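You operate a simulated robot arm through the tools that you are given. There is no shell and no other tool. Be economical: measure what you need, move in short steps, check, and stop when the job is done.

Carry out the task below with a simulated two-armed robot. There is one attempt and no reset: what you move stays moved.

TASK
Take the blue padlock on the top of the long steel bench and put it away on the top of the pipe bench. Take the elbow on the top of the long steel bench and put it away on the top of the issue table. Put the neck ring on the top of the short steel table away on the free end of the change bench. Put the port plate from the top of the long steel bench on the top of the green bench. Take the white filter element marked "10" from the front of the sample bench and put it on the top of the brown rubber mat. Pick up the white filter jar marked "75" from the top of the long steel bench with one hand, pass it to the other hand and put it on the top of the green bench. Open the right cloth drawer. Any order will do. Set down upright: port plate, white filter element, white filter jar.

Only the result counts: the job must be done as asked and must still hold three seconds after the hand-in. Knocking over, shifting, dropping, spilling or breaking anything else fails it. Flat cloth is picked up by pressing the open fingertips on it (5 to 10 N) and closing them slowly along it; thin cloth reads only 2 to 8 mm in the jaws.

THE ROBOT
Two 6-joint arms with two-finger grippers on one trunk, on a base that drives. Base frame: it is fixed to the floor where the robot stands at the start and does not move with it; the origin is under the middle of the robot, x ahead of it, y to its left, z up; the surface under the hand at the start is at about z = 780. Readings come in mm, rad, newtons and seconds.
The left shoulder is at the start at [30, 178, 963], the right one opposite. With the tool pointing down near the work surface each hand reaches from about 460 to 840 mm from the robot's upright axis, wherever it stands, measured 20 degrees to its own side. Places, roughly: blue padlock (5x3x9 cm) [500, -100, 800]; elbow [500, -250, 750]; free end of the change bench (42x25 cm) [-4140, -9940, 800]; neck ring [500, 1750, 750]; port plate [500, 500, 750]; right cloth drawer [-4100, -10000, 700]; top of the brown rubber mat (27x15 cm) [480, 1880, 760]; top of the green bench [700, -4500, 900]; top of the issue table [600, -10600, 800]; top of the pipe bench [700, -5900, 800]; white filter element [-1000, 1250, 750]; white filter jar [500, -1500, 750]. Payload 2.54 kg a hand.
The tool frame of a hand sits at the grasp point between the pads (the TCP): z along the fingers, y along the line on which they close. The tips reach 30 mm beyond it. Largest opening 116 mm; the body of the gripper starts 95 mm behind the TCP.
Orientation is told as [roll, pitch, yaw] about the base's x, y, z axes, in that order, counted from this pose: with the fingers straight down and closing along the base's y, the tool's x points along the base's -x, its y along +y and its z along -z.

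THE INTERFACE
- The arms move only by the tool jog_arm. It takes "left_targets", "right_targets" or both (then of equal length, played together; a hand with none holds still); each is a list of rows, each an object (a shift or turn left out is 0, a gripper value left out holds the last) with "offset": the shift along the tool's x, y, z in mm, a list of three; "turn": the turn, a rotation vector about the tool's x, y, z in rad, a list of three. In form: [{"offset": [tx, ty, tz], "turn": [wx, wy, wz]}, ...]. A call has 1 to 10 rows; each row is the pose to reach, as a shift and turn from the pose commanded when the call began, along the tool's axes at that moment. "left_claw" and "right_claw" are, for a hand that has rows, the gripper command, from -1 (shut) to 1 (fully open), values between in proportion, set as the call begins (left out, the last holds). A row lasts 0.2 s, in which the tool goes at most 50 mm and 0.15 rad; a call with a longer step from one row to the next is refused whole, and so is a gripper value outside its range. Where a pose cannot be reached the arm comes as near as it can. A force on the tool above 40 N (or 10 N above the force at the start of the call, whichever is more), or a blocked arm, ends the call early, and 0.2 s more pass. The fingers move at their own pace (about 153 mm/s each) and stop on an object; they squeeze with about 30 N. The grip force told is the motor's: it shows also when the fingers shut on nothing. Time passes only in rows, and 0.2 s behind the last, so rows that repeat a pose let the fingers close. The reply holds the time, the measured pose of the TCP, the force on the tool along the base axes, the opening and the grip force, in the units named above and with some noise, with the torque about the TCP (base axes, N m) and any sound that the robot's microphone picked up, and new pictures: "views" is both (left out), scene, wrist or none (wrist: the cameras of the hands that moved).
- Cameras (640 x 400 px; columns grow to the right, rows downward): "scene" is now at [39.4, -4.8, 1674.4]; the picture's right is [-0.06, -1.00, 0.00], its down [-0.84, 0.05, -0.55] and it looks along [0.54, -0.03, -0.84] (base axes); focal length 293 px, centre (320, 200). "left" rides on the left gripper at [69, 15, -122] in its tool frame; the picture's right is [-0.21, 0.98, 0.00], its down [-0.83, -0.18, -0.53] and it looks along [-0.52, -0.11, 0.85] (tool axes); focal length 251 px, centre (320, 200). "right" rides on the right gripper at [69, -15, -122] in its tool frame; the picture's right is [0.21, 0.98, 0.00], its down [-0.83, 0.18, -0.53] and it looks along [-0.52, 0.11, 0.85] (tool axes); focal length 251 px, centre (320, 200). There is no depth. A picture from a camera that has moved, and an enlarged one, comes with that camera's place and axes in the base frame and with its lens.
- slide_trunk(by): slides the trunk up (or, below 0, down) by that many mm; the arms and the scene camera ride with it, the base frame stays. It gives what a move gives, with no picture.
- base_move(legs): drives the robot by 1 to 6 legs, each [ahead, left, turn to the left] in mm, mm and rad, along the robot's own axes; the way and the turn of a leg run together, so that a leg with both is an arc; at most 1500 mm and 3.142 rad a leg. The arms and the cameras ride along, it lands a little off, and it stops where it bumps. It gives what a move gives, and a new picture of the scene camera.
- head_to(pan, tilt): turns the head with the scene camera to pan (to the left, within 2.496 rad either way) and tilt (down, from -0.506 to 1.204), counted from straight ahead of the robot. It gives what a move gives, and a new picture of the scene camera.
- close_up(camera, box): a new picture of the part [left, top, right, bottom] of that camera's present view, enlarged. No time passes.
- finish_job(): hands the job in; it is judged then, once.

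Go step by step. Nothing tells you exact positions but the pictures and the camera data: compare them with the known pose of the tool, close in by small moves and look again before you grip or let go. The budget is 207 turns and 260 pictures, counting those below and the enlarged ones. Unless the task says otherwise, let go and move clear before handing in.

The tools are called after "Emit:" as name(argument=value, ...) on one line, values as JSON. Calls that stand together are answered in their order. jog_arm: Moves the arms, as the interface text tells. Its arguments: {"type":"object","properties":{"left_targets":{"type":"array"},"left_claw":{"type":"number"},"right_targets":{"type":"array"},"right_claw":{"type":"number"},"views":{"type":"string","enum":["both","scene","wrist","none"]}},"required":[]} The other tools are called the same way: slide_trunk (by) slides the trunk up or down; base_move (legs) drives the base; head_to (pan, tilt) turns the head that bears the scene camera; close_up (camera, box) takes an enlarged picture of a part of a camera's view; finish_job () hands the job in.

At the start:

```text
clock: 0.0
left_tcp_pos: [556.2, 253.8, 1064.2]
left_tcp_rot: [0.0, 0.0, 0.0]
left_ft_force: [-0.5, 0.2, -0.4]
left_ft_torque: [0.03, 0.02, -0.02]
left_grip_width: 116.1
left_grip_force: 0.0
right_tcp_pos: [521.4, -223.4, 1040.1]
right_tcp_rot: [-0.001, -0.001, 0.002]
right_ft_force: [0.6, -0.3, -1.4]
right_ft_torque: [-0.05, 0.02, 0.04]
right_grip_width: 116.0
right_grip_force: 0.1
trunk travel left (down, up): [-175.0, 365.0]
robot x, y, heading: [-2.9, -3.6, 0.002]
head pan, tilt: [-0.056, 0.993]
```

scene: 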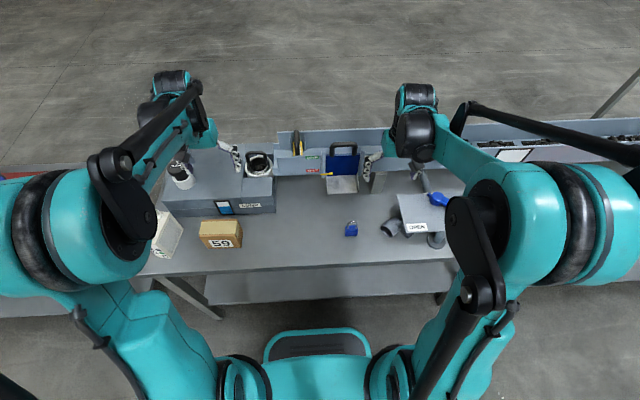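
right: 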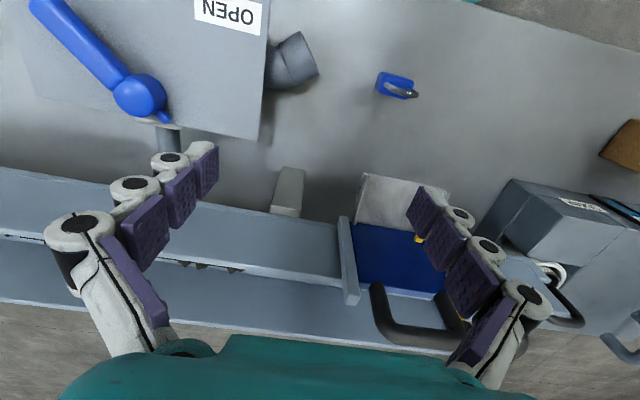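
left: 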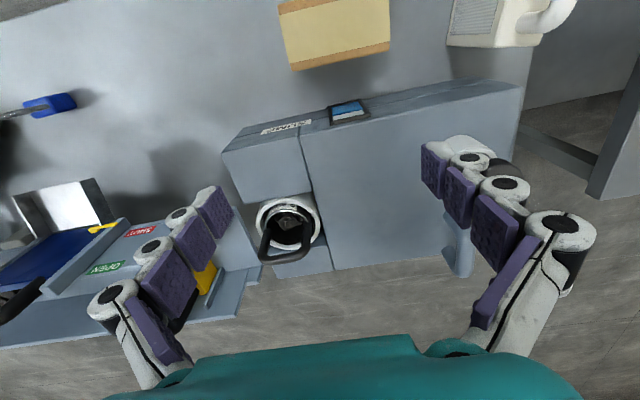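

I see the long bench ahead with the blue padlock near the middle and the elbow beside the OPEN plate. I'll enlarge parts of the scene to identify things.

Emit:
close_up(camera="scene", box=[120, 120, 300, 280])

Emit:
close_up(camera="scene", box=[310, 120, 480, 260])

Emit:
head_to(pan=0.8, tilt=0.6)

```text
2.50 times, centred on (210, 200) of scene
camera zoom: at [39.4, -4.8, 1674.4], right [-0.06, -1.0, 0.0], down [-0.84, 0.05, -0.55], along [0.54, -0.03, -0.84], focal length 732 px, centre (595, 200)
```

zoom: 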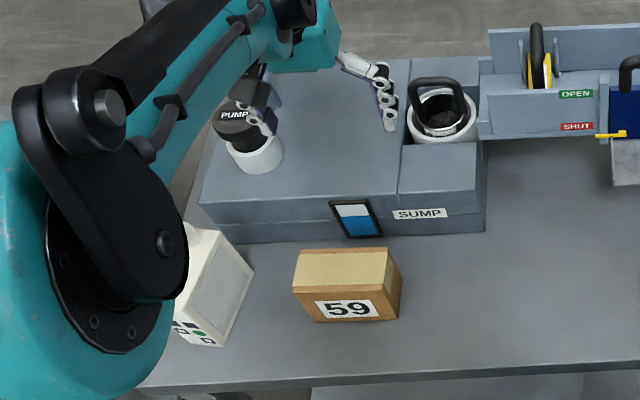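

```text
2.86 times, centred on (395, 190) of scene
camera zoom: at [39.4, -4.8, 1674.4], right [-0.06, -1.0, 0.0], down [-0.84, 0.05, -0.55], along [0.54, -0.03, -0.84], focal length 836 px, centre (106, 229)
```

zoom: 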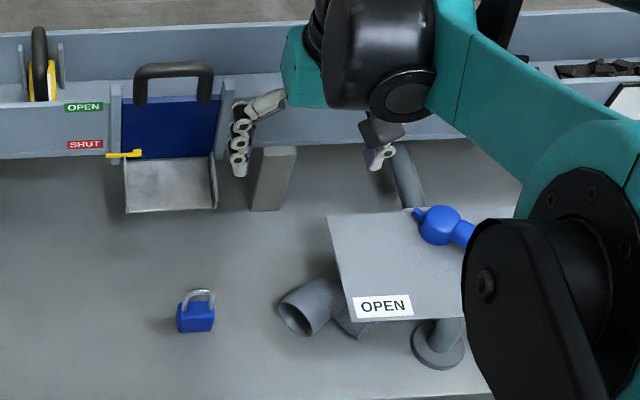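

```text
clock: 1.2
left_tcp_pos: [555.8, 252.6, 1064.2]
left_tcp_rot: [-0.001, 0.001, 0.001]
left_ft_force: [-0.2, 0.3, 0.4]
left_ft_torque: [0.03, -0.05, -0.03]
left_grip_width: 116.0
left_grip_force: 0.0
right_tcp_pos: [522.3, -225.3, 1040.8]
right_tcp_rot: [0.001, -0.001, 0.0]
right_ft_force: [0.0, 0.6, 0.2]
right_ft_torque: [0.0, 0.01, -0.02]
right_grip_width: 116.1
right_grip_force: 0.1
trunk travel left (down, up): [-175.0, 365.0]
robot x, y, heading: [0.6, 4.6, -0.001]
head pan, tilt: [0.799, 0.6]
camera scene: at [31.1, 62.4, 1705.9], right [0.72, -0.7, 0.0], down [-0.39, -0.41, -0.82], along [0.58, 0.59, -0.57], focal length 293 px, centre (320, 200)
```

scene: 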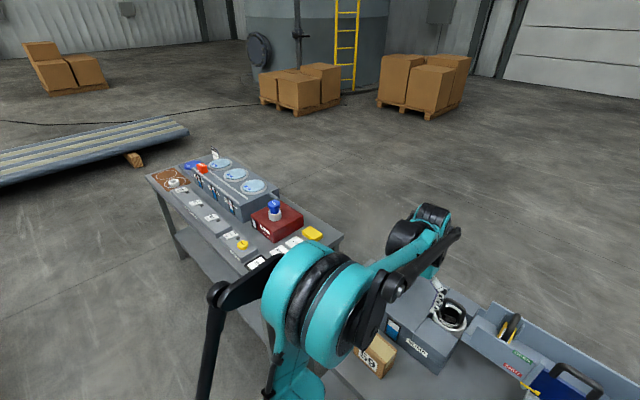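

The short table with a brown mat is on the left. Now I look behind-left toward the sample bench, and right along the long bench.

Emit:
head_to(pan=2.3, tilt=0.6)

Emit:
head_to(pan=-1.0, tilt=0.7)

```text
clock: 2.8
left_tcp_pos: [555.4, 253.0, 1064.8]
left_tcp_rot: [0.001, 0.0, 0.0]
left_ft_force: [0.0, -0.4, 1.0]
left_ft_torque: [0.02, -0.02, 0.03]
left_grip_width: 116.0
left_grip_force: 0.1
right_tcp_pos: [521.8, -224.2, 1039.9]
right_tcp_rot: [0.0, 0.001, -0.001]
right_ft_force: [0.8, 0.1, 0.6]
right_ft_torque: [-0.02, 0.0, 0.0]
right_grip_width: 116.0
right_grip_force: 0.1
trunk travel left (down, up): [-175.0, 365.0]
robot x, y, heading: [-1.6, 0.4, 0.002]
head pan, tilt: [2.3, 0.6]
camera scene: at [-89.5, 65.0, 1705.9], right [0.75, 0.67, 0.0], down [0.38, -0.42, -0.83], along [-0.55, 0.62, -0.56], focal length 293 px, centre (320, 200)
```

scene: 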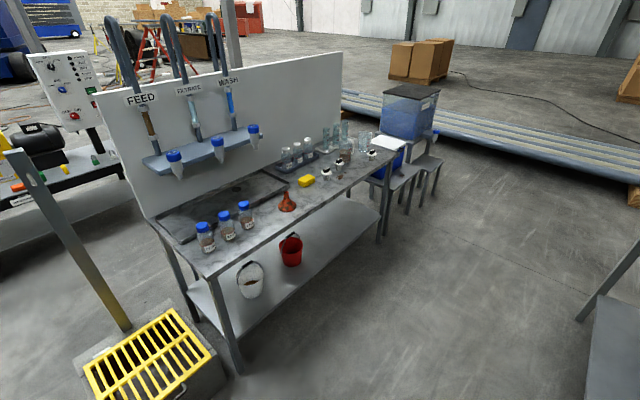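

```text
clock: 5.6
left_tcp_pos: [555.7, 253.2, 1063.3]
left_tcp_rot: [0.001, 0.0, 0.0]
left_ft_force: [-0.2, 0.1, -1.1]
left_ft_torque: [0.01, -0.03, -0.02]
left_grip_width: 115.6
left_grip_force: 0.0
right_tcp_pos: [521.8, -223.8, 1041.0]
right_tcp_rot: [0.001, 0.0, 0.001]
right_ft_force: [-0.5, -0.1, 0.4]
right_ft_torque: [0.03, -0.01, -0.01]
right_grip_width: 116.1
right_grip_force: 0.1
trunk travel left (down, up): [-175.0, 365.0]
robot x, y, heading: [1.2, -3.4, -0.0]
head pan, tilt: [-1.0, 0.7]
camera scene: at [15.3, -72.4, 1697.3], right [-0.84, -0.54, 0.0], down [-0.35, 0.54, -0.76], along [0.41, -0.64, -0.64], focal length 293 px, centre (320, 200)
```

scene: 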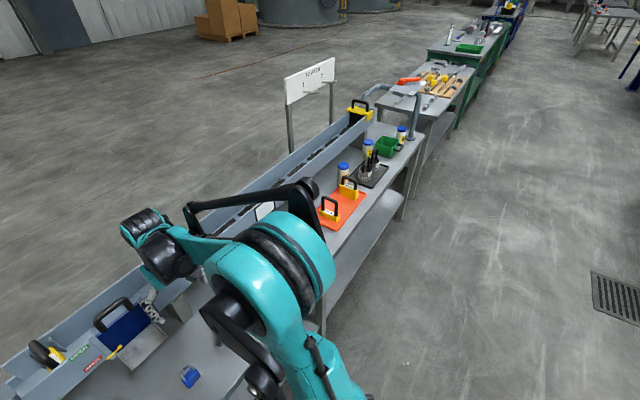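

The sample bench runs along x≈-960 with its front facing me; small white items stand near [-1140, 1300]. I'll raise the trunk, back up, strafe left and turn to face it.

Emit:
slide_trunk(by=150)

Emit:
head_to(pan=0, tilt=0.8)

Emit:
base_move(legs=[[-330, 0, 0], [0, 1400, 0], [0, 0, 3.1416]])

```text
clock: 7.3
left_tcp_pos: [556.4, 252.8, 1213.9]
left_tcp_rot: [0.0, 0.0, 0.0]
left_ft_force: [-0.3, 0.0, 0.4]
left_ft_torque: [-0.01, 0.0, -0.03]
left_grip_width: 115.9
left_grip_force: 0.0
right_tcp_pos: [522.5, -224.6, 1190.3]
right_tcp_rot: [0.0, 0.0, -0.001]
right_ft_force: [-0.7, 0.1, -0.8]
right_ft_torque: [0.02, 0.01, 0.03]
right_grip_width: 116.1
right_grip_force: 0.1
trunk travel left (down, up): [-325.0, 215.0]
robot x, y, heading: [2.9, -0.7, 0.001]
head pan, tilt: [-1.0, 0.7]
```

```text
clock: 8.6
left_tcp_pos: [556.8, 253.3, 1213.2]
left_tcp_rot: [-0.001, 0.0, 0.0]
left_ft_force: [-0.1, 0.2, -0.1]
left_ft_torque: [0.01, -0.02, -0.01]
left_grip_width: 116.0
left_grip_force: 0.0
right_tcp_pos: [520.9, -224.7, 1191.2]
right_tcp_rot: [-0.001, -0.001, 0.001]
right_ft_force: [1.0, 0.1, 0.6]
right_ft_torque: [-0.02, -0.03, 0.01]
right_grip_width: 116.1
right_grip_force: 0.1
trunk travel left (down, up): [-325.0, 215.0]
robot x, y, heading: [0.0, -2.1, 0.001]
head pan, tilt: [0.0, 0.799]
camera scene: at [50.1, -1.0, 1839.1], right [0.0, -1.0, 0.0], down [-0.72, 0.0, -0.7], along [0.7, 0.0, -0.72], focal length 293 px, centre (320, 200)
```

scene: 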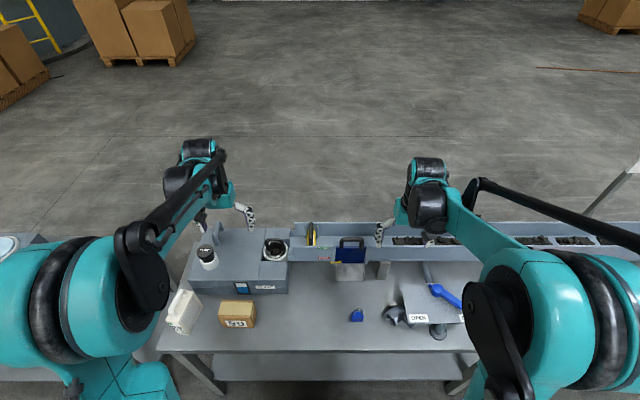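

```text
refused: 3.1416 is not a number from -3.14159 to 3.14159
```

Emit:
base_move(legs=[[-330, 0, 0], [0, 1400, 0], [0, 0, 3.14]])

```text
clock: 24.6
left_tcp_pos: [-873.4, 1152.3, 1214.0]
left_tcp_rot: [-0.001, -0.001, 3.115]
left_ft_force: [-1.0, 0.0, -0.1]
left_ft_torque: [0.01, -0.03, 0.04]
left_grip_width: 116.2
left_grip_force: 0.1
right_tcp_pos: [-826.6, 1630.5, 1191.7]
right_tcp_rot: [0.0, 0.0, 3.118]
right_ft_force: [0.0, -0.6, -0.5]
right_ft_torque: [-0.01, 0.02, 0.02]
right_grip_width: 115.7
right_grip_force: 0.1
trunk travel left (down, up): [-325.0, 215.0]
robot x, y, heading: [-309.5, 1393.6, 3.115]
head pan, tilt: [0.0, 0.799]
camera scene: at [-362.7, 1393.3, 1839.0], right [0.02, 1.0, 0.0], down [0.72, -0.02, -0.7], along [-0.7, 0.02, -0.72], focal length 293 px, centre (320, 200)
```

scene: 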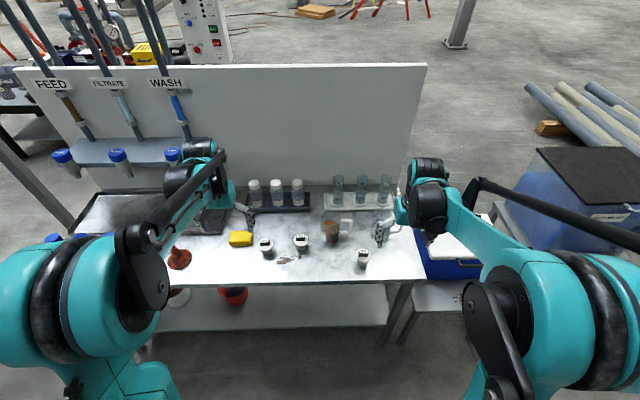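

Emit:
close_up(camera="scene", box=[220, 170, 400, 282])

```text
3.56 times, centred on (310, 226) of scene
camera zoom: at [-362.7, 1393.3, 1839.0], right [0.02, 1.0, 0.0], down [0.72, -0.02, -0.7], along [-0.7, 0.02, -0.72], focal length 1040 px, centre (356, 108)
```

zoom: 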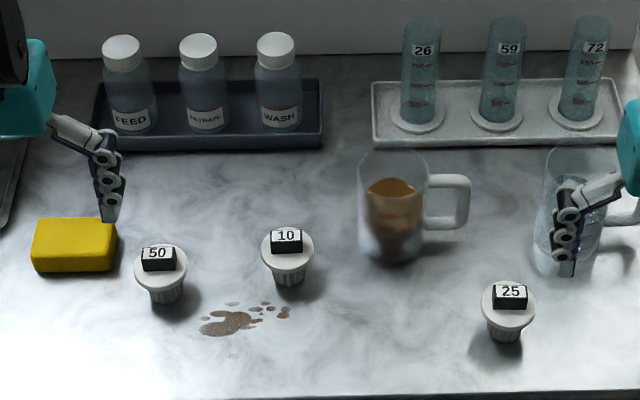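

The "10" filter element stands near [-1124, 1331], to the left of the brown cup. I move closer and a little to my right so the left hand reaches it.

Emit:
base_move(legs=[[150, -140, 0.025]])

Emit:
head_to(pan=0.1, tilt=0.95)

Emit:
close_up(camera="left", box=[0, 0, 640, 400])

```text
clock: 26.2
left_tcp_pos: [-1017.5, 1284.3, 1212.5]
left_tcp_rot: [0.001, -0.001, 3.137]
left_ft_force: [0.2, -0.4, 0.3]
left_ft_torque: [-0.06, -0.04, 0.0]
left_grip_width: 116.1
left_grip_force: 0.1
right_tcp_pos: [-980.7, 1761.8, 1190.3]
right_tcp_rot: [0.0, 0.0, 3.137]
right_ft_force: [0.0, 0.0, -0.4]
right_ft_torque: [-0.01, -0.03, 0.02]
right_grip_width: 116.0
right_grip_force: 0.1
trunk travel left (down, up): [-325.0, 215.0]
robot x, y, heading: [-460.3, 1536.3, 3.138]
head pan, tilt: [0.0, 0.799]
camera scene: at [-511.6, 1534.8, 1839.0], right [0.01, 1.0, 0.0], down [0.72, 0.0, -0.7], along [-0.7, 0.0, -0.72], focal length 293 px, centre (320, 200)
```

scene: 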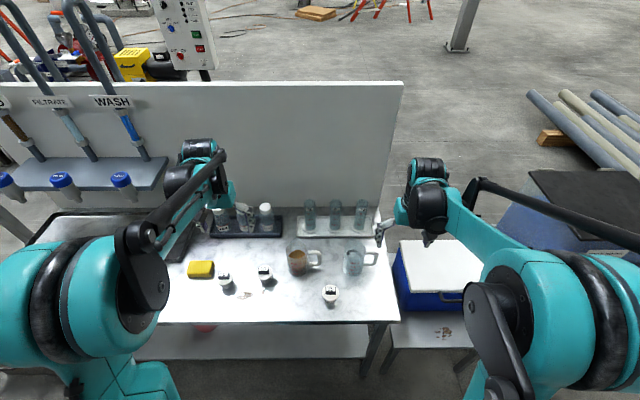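

```text
clock: 26.9
left_tcp_pos: [-1017.6, 1285.7, 1213.4]
left_tcp_rot: [-0.001, 0.001, 3.136]
left_ft_force: [0.5, 0.3, -0.4]
left_ft_torque: [-0.02, -0.01, -0.01]
left_grip_width: 116.3
left_grip_force: 0.1
right_tcp_pos: [-978.6, 1762.7, 1190.9]
right_tcp_rot: [-0.002, 0.002, 3.134]
right_ft_force: [-0.2, 0.1, 0.3]
right_ft_torque: [-0.03, 0.01, -0.01]
right_grip_width: 116.2
right_grip_force: 0.1
trunk travel left (down, up): [-325.0, 215.0]
robot x, y, heading: [-459.4, 1534.6, 3.132]
head pan, tilt: [0.099, 0.949]
camera scene: at [-502.9, 1527.1, 1827.5], right [-0.09, 1.0, 0.0], down [0.81, 0.08, -0.58], along [-0.58, -0.05, -0.81], focal length 293 px, centre (320, 200)
```

scene: 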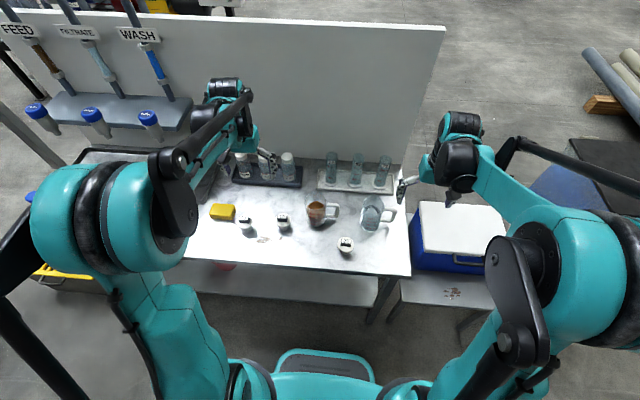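

```text
1.00 times, centred on (320, 200) of left (not enlarged: the box is as wide or as high as the picture)
camera zoom: at [-948.9, 1269.7, 1335.4], right [-0.22, -0.98, 0.0], down [-0.82, 0.19, 0.53], along [-0.52, 0.12, -0.85], focal length 251 px, centre (320, 200)
```

zoom: 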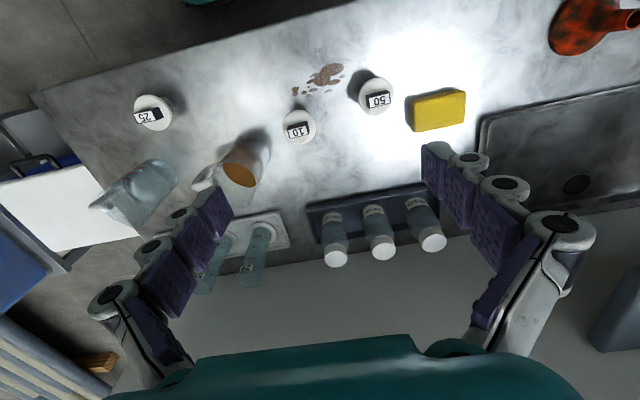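

The "10" element is near [-1075, 1340] with its top around z 880. I move the left hand above it, staying high, and check.

Emit:
jog_arm(left_targets=[{"offset": [-12, -11, 40]}, {"offset": [-24, -22, 80]}, {"offset": [-36, -33, 120]}, {"offset": [-48, -44, 160]}, {"offset": [-58, -55, 200]}, {"offset": [-58, -55, 200]}], views="wrist")

Emit:
close_up(camera="scene", box=[200, 150, 360, 250])

```text
clock: 28.4
left_tcp_pos: [-1075.5, 1340.2, 1011.5]
left_tcp_rot: [0.002, -0.001, 3.136]
left_ft_force: [0.2, -0.4, 0.1]
left_ft_torque: [0.0, 0.03, 0.01]
left_grip_width: 116.0
left_grip_force: 0.0
right_tcp_pos: [-978.4, 1762.3, 1191.3]
right_tcp_rot: [0.0, 0.0, 3.134]
right_ft_force: [0.0, -0.4, -0.5]
right_ft_torque: [0.0, 0.01, 0.0]
right_grip_width: 115.9
right_grip_force: 0.3
trunk travel left (down, up): [-325.0, 215.0]
robot x, y, heading: [-458.0, 1537.7, 3.137]
head pan, tilt: [0.099, 0.949]
camera left: at [-1006.7, 1325.3, 1133.8], right [-0.22, -0.98, 0.0], down [-0.82, 0.19, 0.53], along [-0.52, 0.12, -0.85], focal length 251 px, centre (320, 200)
```

left: 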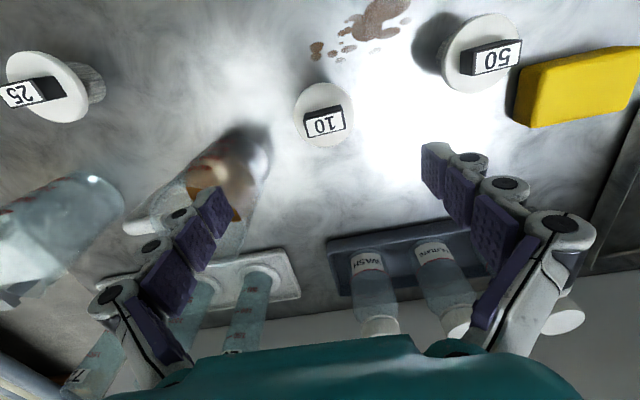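

```text
4.00 times, centred on (280, 200) of scene
camera zoom: at [-501.8, 1526.8, 1827.6], right [-0.09, 1.0, 0.0], down [0.81, 0.08, -0.58], along [-0.58, -0.05, -0.81], focal length 1170 px, centre (480, 200)
```

zoom: 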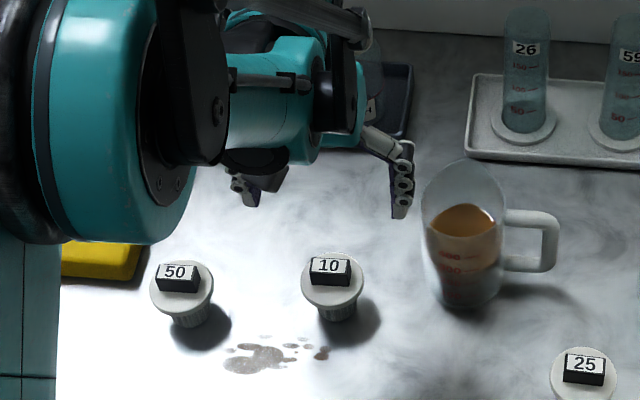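

Triangulating: tag top ≈ z 905, bench top ≈ z 842, centre about [-1067, 1336]. I lower in stages with the jaws straddling it.

Emit:
jog_arm(left_targets=[{"offset": [7, 4, 35]}, {"offset": [7, 4, 71]}, {"offset": [7, 4, 71]}], left_claw=0.7, views="wrist")

Emit:
close_up(camera="scene", box=[220, 170, 320, 233])

```text
clock: 29.1
left_tcp_pos: [-1066.3, 1337.8, 941.7]
left_tcp_rot: [0.0, -0.001, 3.136]
left_ft_force: [0.4, 0.6, -0.3]
left_ft_torque: [0.01, 0.02, 0.0]
left_grip_width: 98.7
left_grip_force: 0.1
right_tcp_pos: [-979.0, 1763.0, 1190.5]
right_tcp_rot: [0.0, -0.001, 3.134]
right_ft_force: [0.4, 0.0, 0.8]
right_ft_torque: [-0.01, -0.01, 0.02]
right_grip_width: 115.9
right_grip_force: 0.0
trunk travel left (down, up): [-325.0, 215.0]
robot x, y, heading: [-456.9, 1531.1, 3.134]
head pan, tilt: [0.099, 0.949]
camera left: at [-998.8, 1322.2, 1063.0], right [-0.22, -0.98, 0.0], down [-0.82, 0.19, 0.53], along [-0.52, 0.12, -0.85], focal length 251 px, centre (320, 200)
```

left: 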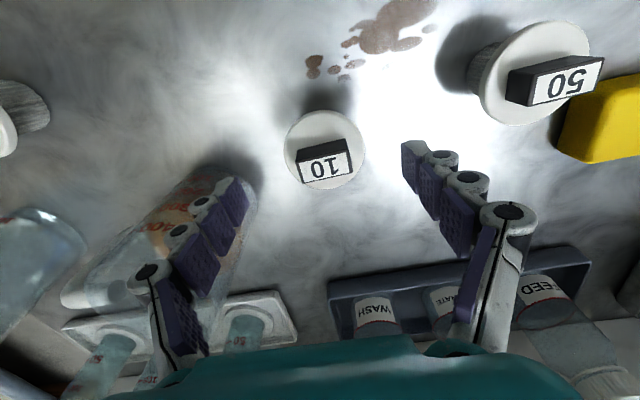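

```text
6.35 times, centred on (270, 202) of scene
camera zoom: at [-501.9, 1527.0, 1827.6], right [-0.09, 1.0, 0.0], down [0.81, 0.08, -0.58], along [-0.58, -0.05, -0.81], focal length 1858 px, centre (638, 190)
```

zoom: 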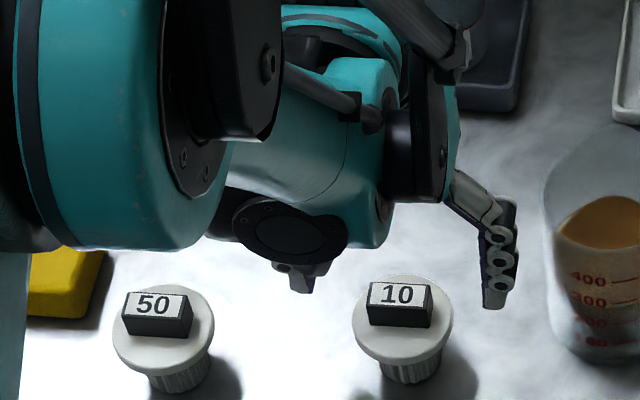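

The element is centred between the fingers. I descend to z≈878 and close.

Emit:
jog_arm(left_targets=[{"offset": [0, 0, 30]}, {"offset": [0, 1, 62]}, {"offset": [0, 1, 62]}], views="wrist")

Emit:
jog_arm(left_targets=[{"offset": [0, 0, 0]}, {"offset": [0, 0, 0]}, {"offset": [0, 0, 0]}], left_claw=-1, views="wrist")

```text
clock: 29.9
left_tcp_pos: [-1065.3, 1336.1, 879.8]
left_tcp_rot: [0.0, 0.0, 3.138]
left_ft_force: [-0.1, 0.3, 0.5]
left_ft_torque: [0.03, 0.06, 0.04]
left_grip_width: 98.6
left_grip_force: 0.0
right_tcp_pos: [-978.1, 1761.6, 1191.0]
right_tcp_rot: [0.001, 0.0, 3.135]
right_ft_force: [0.2, -0.4, 0.0]
right_ft_torque: [-0.02, 0.01, 0.0]
right_grip_width: 116.1
right_grip_force: 0.1
trunk travel left (down, up): [-325.0, 215.0]
robot x, y, heading: [-456.5, 1532.5, 3.137]
head pan, tilt: [0.099, 0.949]
camera left: at [-998.6, 1319.9, 1001.8], right [-0.22, -0.98, 0.0], down [-0.82, 0.19, 0.53], along [-0.52, 0.12, -0.85], focal length 251 px, centre (320, 200)
```

left: 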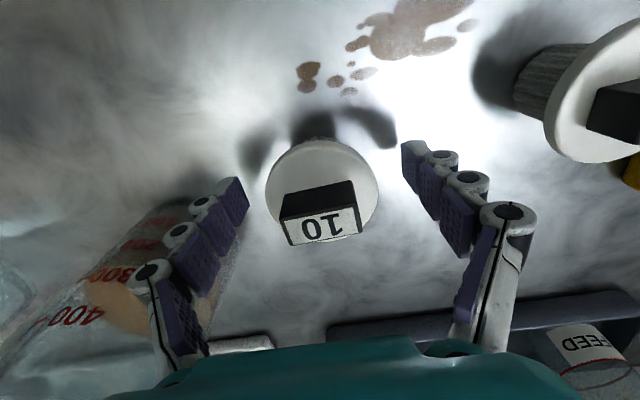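

```text
clock: 30.8
left_tcp_pos: [-1067.6, 1334.9, 879.5]
left_tcp_rot: [0.001, -0.002, 3.137]
left_ft_force: [-0.6, -0.4, 0.1]
left_ft_torque: [-0.05, 0.0, 0.0]
left_grip_width: 57.2
left_grip_force: 30.4
right_tcp_pos: [-979.1, 1762.4, 1190.4]
right_tcp_rot: [-0.001, 0.001, 3.135]
right_ft_force: [-0.3, 0.3, 0.1]
right_ft_torque: [-0.01, -0.02, -0.01]
right_grip_width: 116.1
right_grip_force: 0.0
trunk travel left (down, up): [-325.0, 215.0]
robot x, y, heading: [-460.1, 1534.6, 3.137]
head pan, tilt: [0.099, 0.949]
camera left: at [-998.9, 1319.7, 1001.9], right [-0.22, -0.98, 0.0], down [-0.82, 0.19, 0.53], along [-0.52, 0.12, -0.85], focal length 251 px, centre (320, 200)
```

left: 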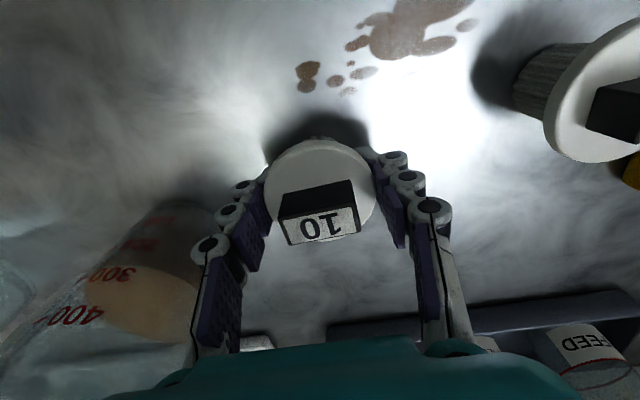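

Gripped at 57 mm. I lift, then back off, turn around and go to the brown mat.

Emit:
jog_arm(left_targets=[{"offset": [0, 0, -50]}, {"offset": [0, 0, -100]}, {"offset": [0, 0, -150]}, {"offset": [0, 0, -200]}, {"offset": [20, 0, -240]}, {"offset": [60, 0, -260]}, {"offset": [60, 0, -260]}], views="wrist")

Emit:
base_move(legs=[[-150, 0, 0], [0, 0, 3.14], [100, 125, 0]])

```text
clock: 32.4
left_tcp_pos: [-1007.7, 1337.9, 1139.9]
left_tcp_rot: [0.001, 0.003, 3.136]
left_ft_force: [0.5, 0.4, -1.1]
left_ft_torque: [-0.04, -0.07, 0.01]
left_grip_width: 57.0
left_grip_force: 30.4
right_tcp_pos: [-980.8, 1762.4, 1190.5]
right_tcp_rot: [0.001, 0.001, 3.136]
right_ft_force: [-0.6, 0.5, 0.1]
right_ft_torque: [0.01, -0.03, 0.03]
right_grip_width: 115.8
right_grip_force: 0.1
trunk travel left (down, up): [-325.0, 215.0]
robot x, y, heading: [-456.4, 1533.0, 3.137]
head pan, tilt: [0.099, 0.949]
camera left: at [-940.4, 1322.1, 1262.1], right [-0.22, -0.98, 0.0], down [-0.83, 0.19, 0.53], along [-0.52, 0.12, -0.85], focal length 251 px, centre (320, 200)
```

left: 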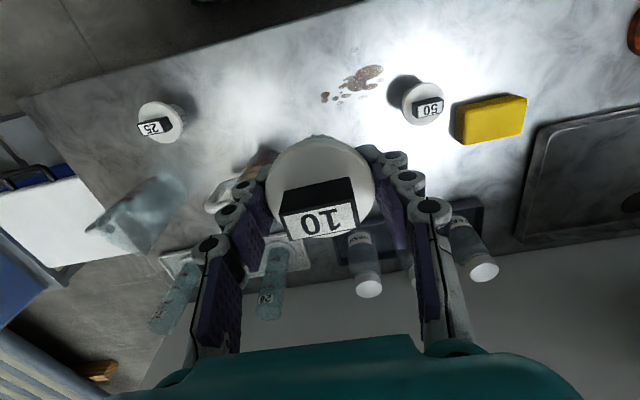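

```text
clock: 42.1
left_tcp_pos: [337.3, 1865.4, 1140.5]
left_tcp_rot: [0.0, -0.001, 0.005]
left_ft_force: [1.0, -0.1, -0.7]
left_ft_torque: [-0.04, 0.02, -0.01]
left_grip_width: 57.4
left_grip_force: 30.1
right_tcp_pos: [314.0, 1440.7, 1191.1]
right_tcp_rot: [-0.001, 0.001, 0.004]
right_ft_force: [0.0, 0.9, 0.5]
right_ft_torque: [-0.04, -0.02, -0.02]
right_grip_width: 115.8
right_grip_force: 0.1
trunk travel left (down, up): [-325.0, 215.0]
robot x, y, heading: [-210.2, 1661.2, 0.004]
head pan, tilt: [0.099, 0.949]
camera scene: at [-166.7, 1669.0, 1827.5], right [0.1, -0.99, 0.0], down [-0.81, -0.09, -0.58], along [0.58, 0.06, -0.81], focal length 293 px, centre (320, 200)
```

scene: 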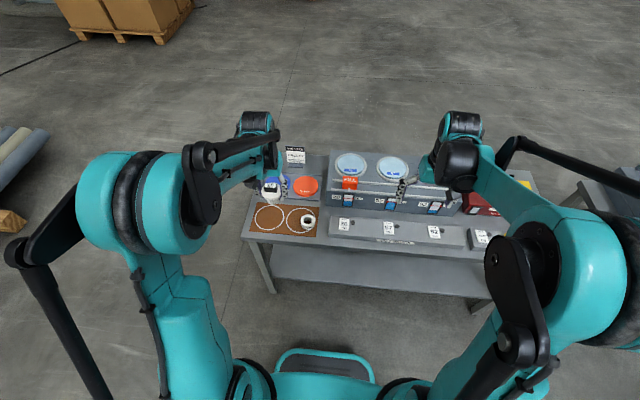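

Emit:
close_up(camera="scene", box=[230, 145, 390, 245])

Emit:
close_up(camera="left", box=[0, 0, 640, 400])

```text
4.00 times, centred on (310, 195) of scene
camera zoom: at [-166.7, 1669.0, 1827.5], right [0.1, -0.99, 0.0], down [-0.81, -0.09, -0.58], along [0.58, 0.06, -0.81], focal length 1170 px, centre (360, 220)
```

zoom: 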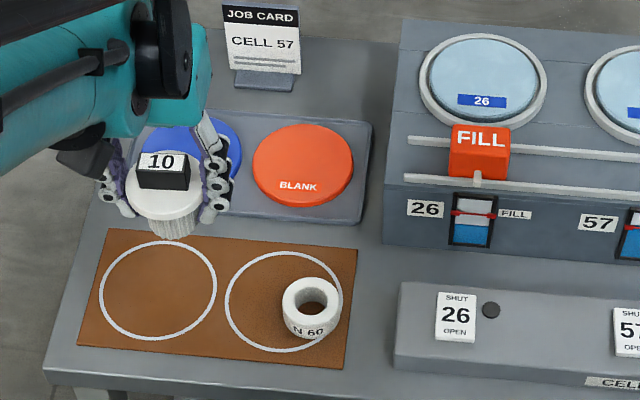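

```text
1.00 times, centred on (320, 200) of left (not enlarged: the box is as wide or as high as the picture)
camera zoom: at [266.2, 1880.6, 1262.4], right [0.21, 0.98, 0.0], down [0.83, -0.18, 0.53], along [0.52, -0.11, -0.85], focal length 251 px, centre (320, 200)
```

zoom: 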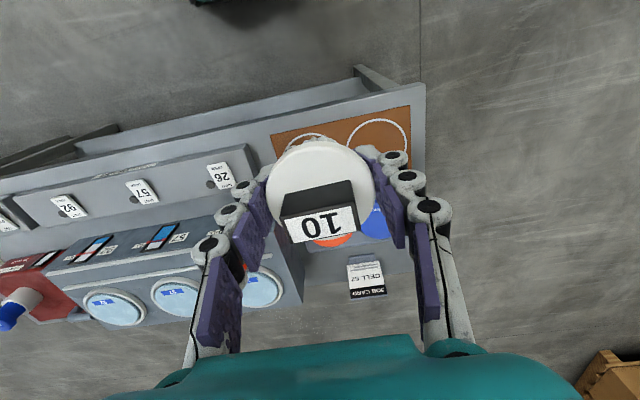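

The mat carries two circles, with the neck ring (N 60) in the right one. I move the element above the left circle, about [450, 1946], at safe height.

Emit:
jog_arm(left_targets=[{"offset": [-40, 20, 0]}, {"offset": [-80, 50, 10]}, {"offset": [-113, 80, 30]}, {"offset": [-113, 80, 80]}, {"offset": [-113, 80, 130]}, {"offset": [-113, 80, 180]}, {"offset": [-113, 80, 220]}, {"offset": [-113, 80, 220]}], views="wrist")

Emit:
close_up(camera="scene", box=[240, 165, 340, 240])

```text
refused: row 2 steps farther than a row can; nothing moved
```

```text
5.33 times, centred on (290, 202) of scene
camera zoom: at [-166.7, 1669.0, 1827.5], right [0.1, -0.99, 0.0], down [-0.81, -0.09, -0.58], along [0.58, 0.06, -0.81], focal length 1561 px, centre (480, 187)
```

zoom: 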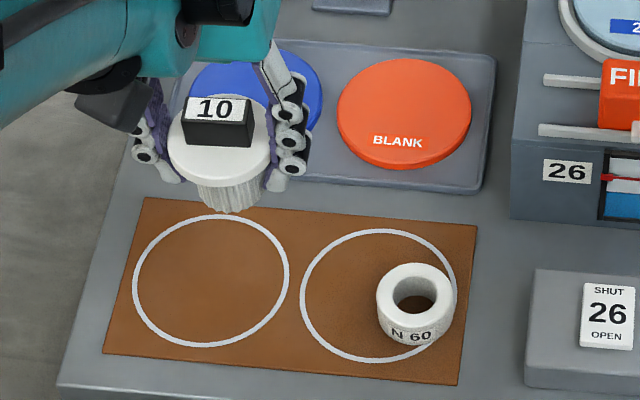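

Emit:
jog_arm(left_targets=[{"offset": [-38, 25, 0]}, {"offset": [-76, 54, 0]}, {"offset": [-113, 80, 10]}, {"offset": [-113, 80, 58]}, {"offset": [-113, 80, 106]}, {"offset": [-113, 80, 154]}, {"offset": [-113, 80, 200]}, {"offset": [-113, 80, 200]}], views="wrist")

Emit:
close_up(camera="scene", box=[240, 165, 340, 240])

```text
clock: 43.9
left_tcp_pos: [448.4, 1945.7, 942.8]
left_tcp_rot: [0.0, 0.0, 0.006]
left_ft_force: [0.6, -0.1, -0.4]
left_ft_torque: [-0.03, -0.04, 0.03]
left_grip_width: 57.0
left_grip_force: 30.1
right_tcp_pos: [312.7, 1440.1, 1190.4]
right_tcp_rot: [0.0, 0.001, 0.006]
right_ft_force: [0.1, -1.4, -0.6]
right_ft_torque: [-0.01, -0.03, -0.01]
right_grip_width: 115.8
right_grip_force: 0.1
trunk travel left (down, up): [-325.0, 215.0]
robot x, y, heading: [-207.6, 1663.5, 0.006]
head pan, tilt: [0.099, 0.949]
camera left: at [377.9, 1960.4, 1063.9], right [0.21, 0.98, 0.0], down [0.83, -0.18, 0.53], along [0.52, -0.11, -0.85], focal length 251 px, centre (320, 200)
```

left: 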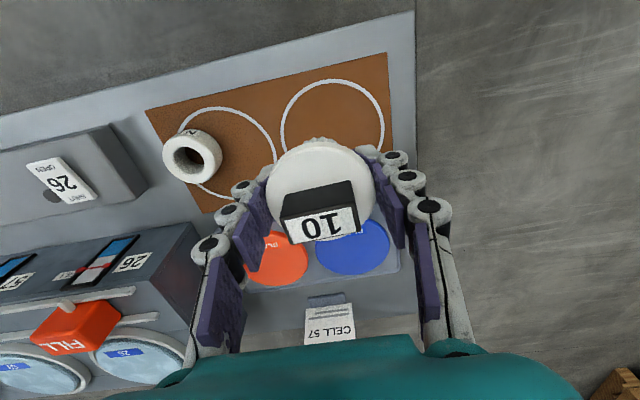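

```text
5.33 times, centred on (290, 202) of scene
camera zoom: at [-168.1, 1668.0, 1827.6], right [0.1, -0.99, 0.0], down [-0.81, -0.08, -0.58], along [0.58, 0.06, -0.81], focal length 1561 px, centre (480, 187)
```

zoom: 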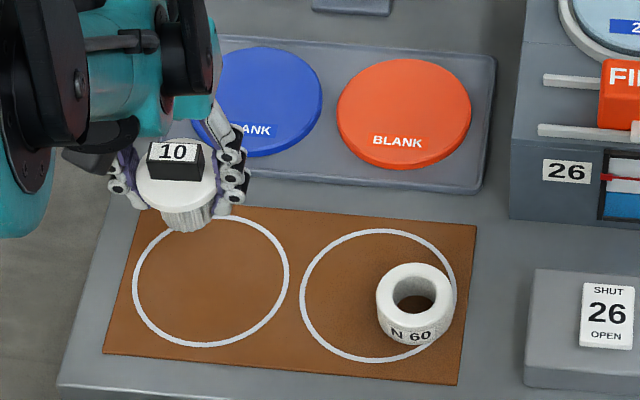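

I descend over the left circle toward contact, with mat height estimated at 780–810.

Emit:
jog_arm(left_targets=[{"offset": [-8, 5, 40]}, {"offset": [-8, 5, 75]}, {"offset": [-8, 5, 75]}], views="wrist")

Emit:
close_up(camera="scene", box=[240, 165, 340, 240])

```text
clock: 44.7
left_tcp_pos: [454.3, 1950.9, 866.3]
left_tcp_rot: [-0.001, 0.002, 0.003]
left_ft_force: [0.9, 0.5, -1.1]
left_ft_torque: [0.03, -0.02, -0.01]
left_grip_width: 57.1
left_grip_force: 30.2
right_tcp_pos: [313.5, 1440.7, 1191.1]
right_tcp_rot: [0.001, 0.001, 0.005]
right_ft_force: [0.0, 1.1, -0.1]
right_ft_torque: [0.0, 0.01, -0.02]
right_grip_width: 116.0
right_grip_force: 0.1
trunk travel left (down, up): [-325.0, 215.0]
robot x, y, heading: [-210.1, 1664.1, 0.008]
head pan, tilt: [0.099, 0.949]
camera left: at [385.3, 1966.0, 988.3], right [0.21, 0.98, 0.0], down [0.83, -0.18, 0.53], along [0.52, -0.11, -0.85], focal length 251 px, centre (320, 200)
```

left: 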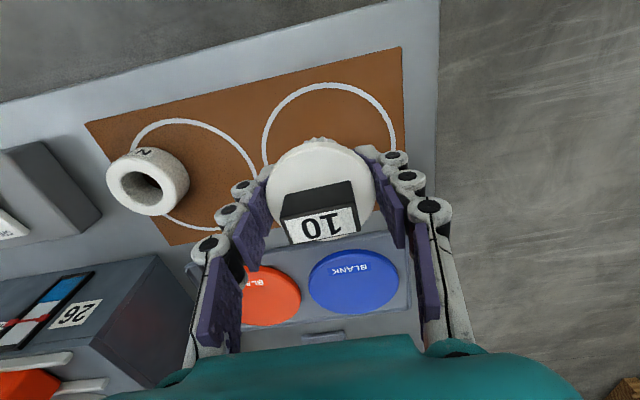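

```text
5.33 times, centred on (290, 202) of scene
camera zoom: at [-167.4, 1668.3, 1827.5], right [0.1, -0.99, 0.0], down [-0.81, -0.08, -0.58], along [0.58, 0.06, -0.81], focal length 1561 px, centre (480, 187)
```

zoom: 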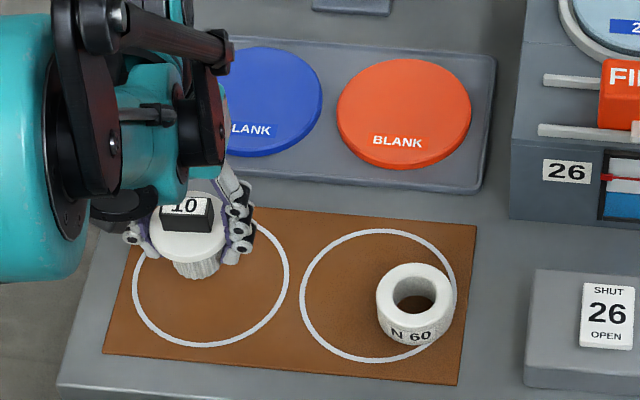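

Still above the mat. I continue down in finer steps.

Emit:
jog_arm(left_targets=[{"offset": [0, 0, 10]}, {"offset": [0, 0, 20]}, {"offset": [0, 0, 25]}, {"offset": [0, 0, 30]}, {"offset": [0, 0, 30]}], views="wrist")

Emit:
close_up(camera="scene", box=[240, 185, 300, 230])

```text
clock: 45.9
left_tcp_pos: [456.8, 1950.3, 835.8]
left_tcp_rot: [0.0, 0.001, 0.006]
left_ft_force: [0.7, -1.1, -1.3]
left_ft_torque: [-0.02, -0.02, 0.02]
left_grip_width: 57.0
left_grip_force: 29.3
right_tcp_pos: [314.1, 1439.3, 1190.4]
right_tcp_rot: [0.0, 0.001, 0.005]
right_ft_force: [-0.2, 0.6, 0.6]
right_ft_torque: [0.0, -0.01, 0.0]
right_grip_width: 116.2
right_grip_force: 0.1
trunk travel left (down, up): [-325.0, 215.0]
robot x, y, heading: [-206.5, 1664.6, 0.001]
head pan, tilt: [0.099, 0.949]
camera left: at [386.2, 1965.3, 957.6], right [0.21, 0.98, 0.0], down [0.83, -0.18, 0.53], along [0.52, -0.11, -0.85], focal length 251 px, centre (320, 200)
```

left: 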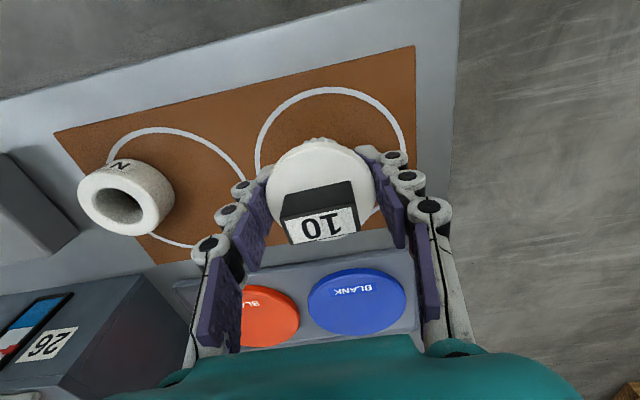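

```text
8.89 times, centred on (270, 208) of scene
camera zoom: at [-167.4, 1668.2, 1827.5], right [0.1, -0.99, 0.0], down [-0.81, -0.08, -0.58], along [0.58, 0.06, -0.81], focal length 2601 px, centre (764, 133)
```

zoom: 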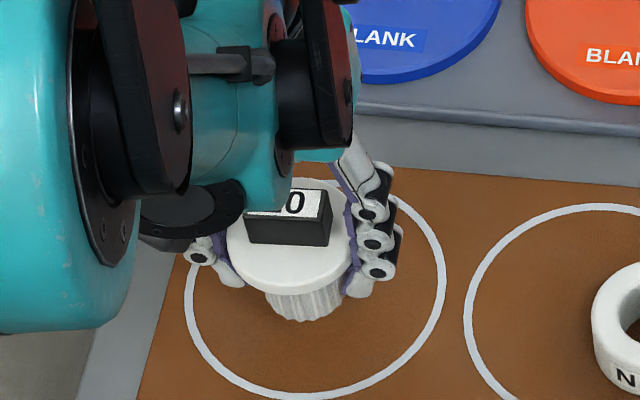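

Emit:
jog_arm(left_targets=[{"offset": [4, 0, 4]}, {"offset": [6, 0, 8]}, {"offset": [6, 0, 11]}, {"offset": [6, 0, 14]}, {"offset": [6, 0, 17]}, {"offset": [6, 0, 20]}], views="none")

Emit:
close_up(camera="scene", box=[240, 185, 300, 230])

```text
clock: 47.3
left_tcp_pos: [450.5, 1950.5, 815.2]
left_tcp_rot: [-0.001, 0.0, 0.006]
left_ft_force: [-0.1, 0.3, -0.9]
left_ft_torque: [-0.01, 0.01, 0.0]
left_grip_width: 56.9
left_grip_force: 30.0
right_tcp_pos: [314.0, 1440.1, 1191.2]
right_tcp_rot: [0.0, 0.001, 0.006]
right_ft_force: [-0.8, 0.1, -0.4]
right_ft_torque: [-0.02, 0.0, 0.0]
right_grip_width: 115.9
right_grip_force: 0.0
trunk travel left (down, up): [-325.0, 215.0]
robot x, y, heading: [-209.2, 1664.0, 0.011]
head pan, tilt: [0.099, 0.949]
```

```text
8.89 times, centred on (270, 208) of scene
camera zoom: at [-167.1, 1668.3, 1827.5], right [0.1, -0.99, 0.0], down [-0.81, -0.09, -0.58], along [0.58, 0.06, -0.81], focal length 2601 px, centre (764, 133)
```

zoom: 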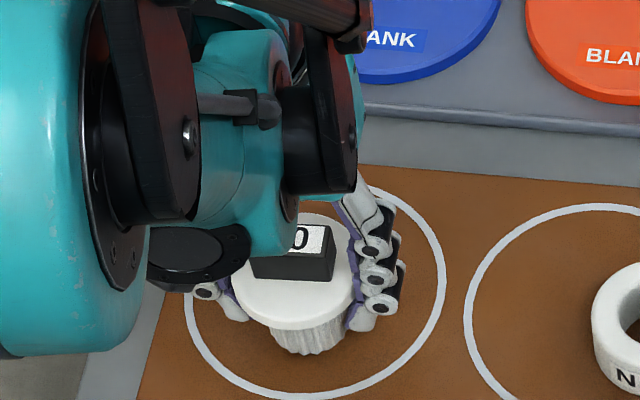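

Emit:
jog_arm(left_targets=[{"offset": [0, 0, 3]}, {"offset": [0, 0, 6]}, {"offset": [0, 0, 9]}, {"offset": [0, 0, 12]}, {"offset": [0, 0, 15]}, {"offset": [0, 0, 18]}], views="none")

Emit:
close_up(camera="scene", box=[240, 185, 300, 230])

```text
clock: 48.7
left_tcp_pos: [449.2, 1950.4, 804.2]
left_tcp_rot: [0.002, -0.002, 0.006]
left_ft_force: [9.3, 5.4, 23.0]
left_ft_torque: [0.15, -0.12, -0.03]
left_grip_width: 57.6
left_grip_force: 29.8
left hand out of reach, approached as far as the arm can: row 5, 6
right_tcp_pos: [312.6, 1440.1, 1190.1]
right_tcp_rot: [-0.001, -0.001, 0.007]
right_ft_force: [0.5, -0.3, -0.8]
right_ft_torque: [0.02, 0.01, -0.04]
right_grip_width: 116.2
right_grip_force: 0.1
trunk travel left (down, up): [-325.0, 215.0]
robot x, y, heading: [-206.5, 1659.9, 0.01]
head pan, tilt: [0.099, 0.949]
```

```text
8.89 times, centred on (270, 208) of scene
camera zoom: at [-168.9, 1667.6, 1827.7], right [0.1, -0.99, 0.0], down [-0.81, -0.08, -0.58], along [0.58, 0.06, -0.81], focal length 2601 px, centre (764, 133)
```

zoom: 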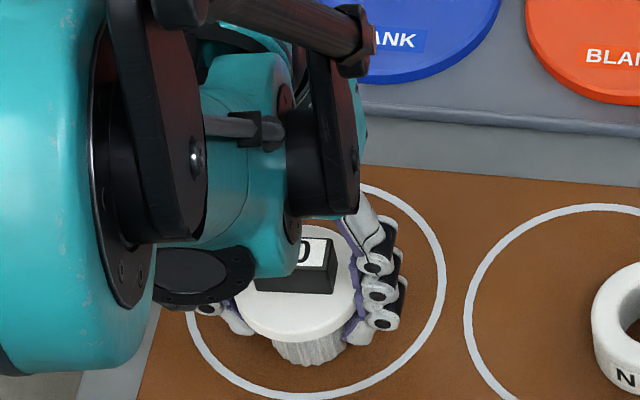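

Contact with the mat (23 N). I ease the push off slightly and open.

Emit:
jog_arm(left_targets=[{"offset": [0, 0, -3]}, {"offset": [0, 0, -5]}, {"offset": [0, 0, -5]}], views="none")

```text
clock: 49.5
left_tcp_pos: [448.1, 1948.7, 809.2]
left_tcp_rot: [0.0, 0.0, 0.005]
left_ft_force: [0.1, -0.9, -0.4]
left_ft_torque: [0.01, -0.02, 0.04]
left_grip_width: 57.4
left_grip_force: 29.9
right_tcp_pos: [314.0, 1440.9, 1190.9]
right_tcp_rot: [-0.001, 0.0, 0.006]
right_ft_force: [0.9, 0.1, -0.4]
right_ft_torque: [-0.03, 0.03, -0.02]
right_grip_width: 115.9
right_grip_force: 0.1
trunk travel left (down, up): [-325.0, 215.0]
robot x, y, heading: [-206.0, 1660.9, 0.003]
head pan, tilt: [0.099, 0.949]
```

Emit:
jog_arm(left_targets=[{"offset": [0, 0, 2]}, {"offset": [0, 0, 3]}, {"offset": [0, 0, 3]}], views="none")

Emit:
jog_arm(left_targets=[{"offset": [0, 0, 0]}, {"offset": [0, 0, 0]}], left_claw=0.3, views="none")

Emit:
jog_arm(left_targets=[{"offset": [0, 0, -40]}, {"offset": [0, 0, -80]}, {"offset": [0, 0, -130]}, {"offset": [0, 0, -180]}, {"offset": [40, 0, -210]}, {"offset": [80, 0, -240]}], views="scene")

Emit:
close_up(camera="scene", box=[240, 165, 340, 240])

```text
clock: 50.3
left_tcp_pos: [448.4, 1949.8, 805.6]
left_tcp_rot: [-0.002, 0.0, 0.004]
left_ft_force: [-0.3, -0.2, -0.8]
left_ft_torque: [0.04, 0.01, -0.02]
left_grip_width: 57.4
left_grip_force: 30.3
right_tcp_pos: [314.0, 1441.3, 1190.3]
right_tcp_rot: [0.0, 0.0, 0.005]
right_ft_force: [-0.5, 0.0, 0.3]
right_ft_torque: [0.0, 0.03, -0.02]
right_grip_width: 116.1
right_grip_force: 0.0
trunk travel left (down, up): [-325.0, 215.0]
robot x, y, heading: [-208.6, 1661.7, 0.009]
head pan, tilt: [0.099, 0.949]
```

```text
clock: 50.9
left_tcp_pos: [448.9, 1950.3, 805.2]
left_tcp_rot: [-0.001, -0.001, 0.006]
left_ft_force: [-0.1, -0.1, 0.1]
left_ft_torque: [0.0, 0.01, -0.03]
left_grip_width: 75.9
left_grip_force: 0.2
right_tcp_pos: [313.6, 1439.9, 1190.8]
right_tcp_rot: [-0.001, -0.001, 0.004]
right_ft_force: [0.4, 0.2, 0.0]
right_ft_torque: [-0.02, 0.0, -0.04]
right_grip_width: 116.2
right_grip_force: 0.1
trunk travel left (down, up): [-325.0, 215.0]
robot x, y, heading: [-208.7, 1662.3, 0.002]
head pan, tilt: [0.099, 0.949]
```

```text
clock: 52.3
left_tcp_pos: [368.9, 1952.0, 1047.5]
left_tcp_rot: [0.0, -0.001, 0.005]
left_ft_force: [0.1, -0.2, 0.2]
left_ft_torque: [-0.01, -0.03, 0.0]
left_grip_width: 75.3
left_grip_force: 0.2
right_tcp_pos: [310.6, 1439.7, 1192.4]
right_tcp_rot: [0.001, -0.003, 0.007]
right_ft_force: [0.2, 0.6, -0.7]
right_ft_torque: [0.04, -0.05, 0.02]
right_grip_width: 116.4
right_grip_force: 0.1
trunk travel left (down, up): [-325.0, 215.0]
robot x, y, heading: [-211.7, 1661.6, 0.004]
head pan, tilt: [0.099, 0.949]
camera scene: at [-170.1, 1667.6, 1827.6], right [0.1, -0.99, 0.0], down [-0.81, -0.08, -0.58], along [0.58, 0.06, -0.81], focal length 293 px, centre (320, 200)
```

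scene: 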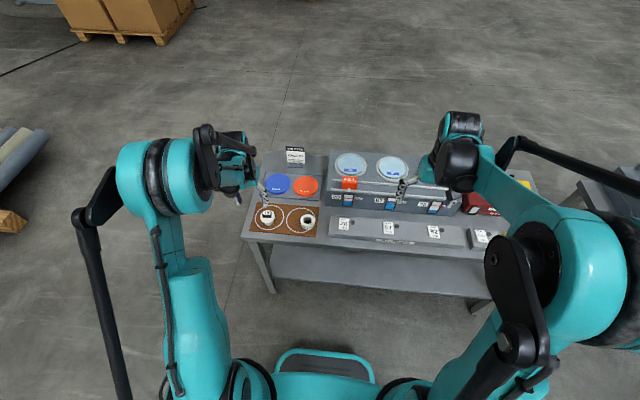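

```text
5.33 times, centred on (290, 202) of scene
camera zoom: at [-170.1, 1667.6, 1827.6], right [0.1, -0.99, 0.0], down [-0.81, -0.08, -0.58], along [0.58, 0.06, -0.81], focal length 1561 px, centre (480, 187)
```

zoom: 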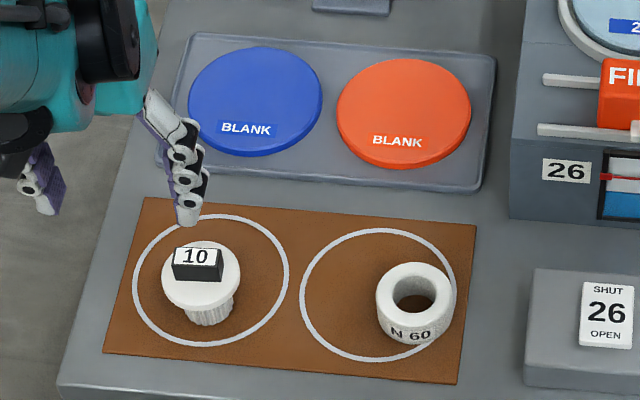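

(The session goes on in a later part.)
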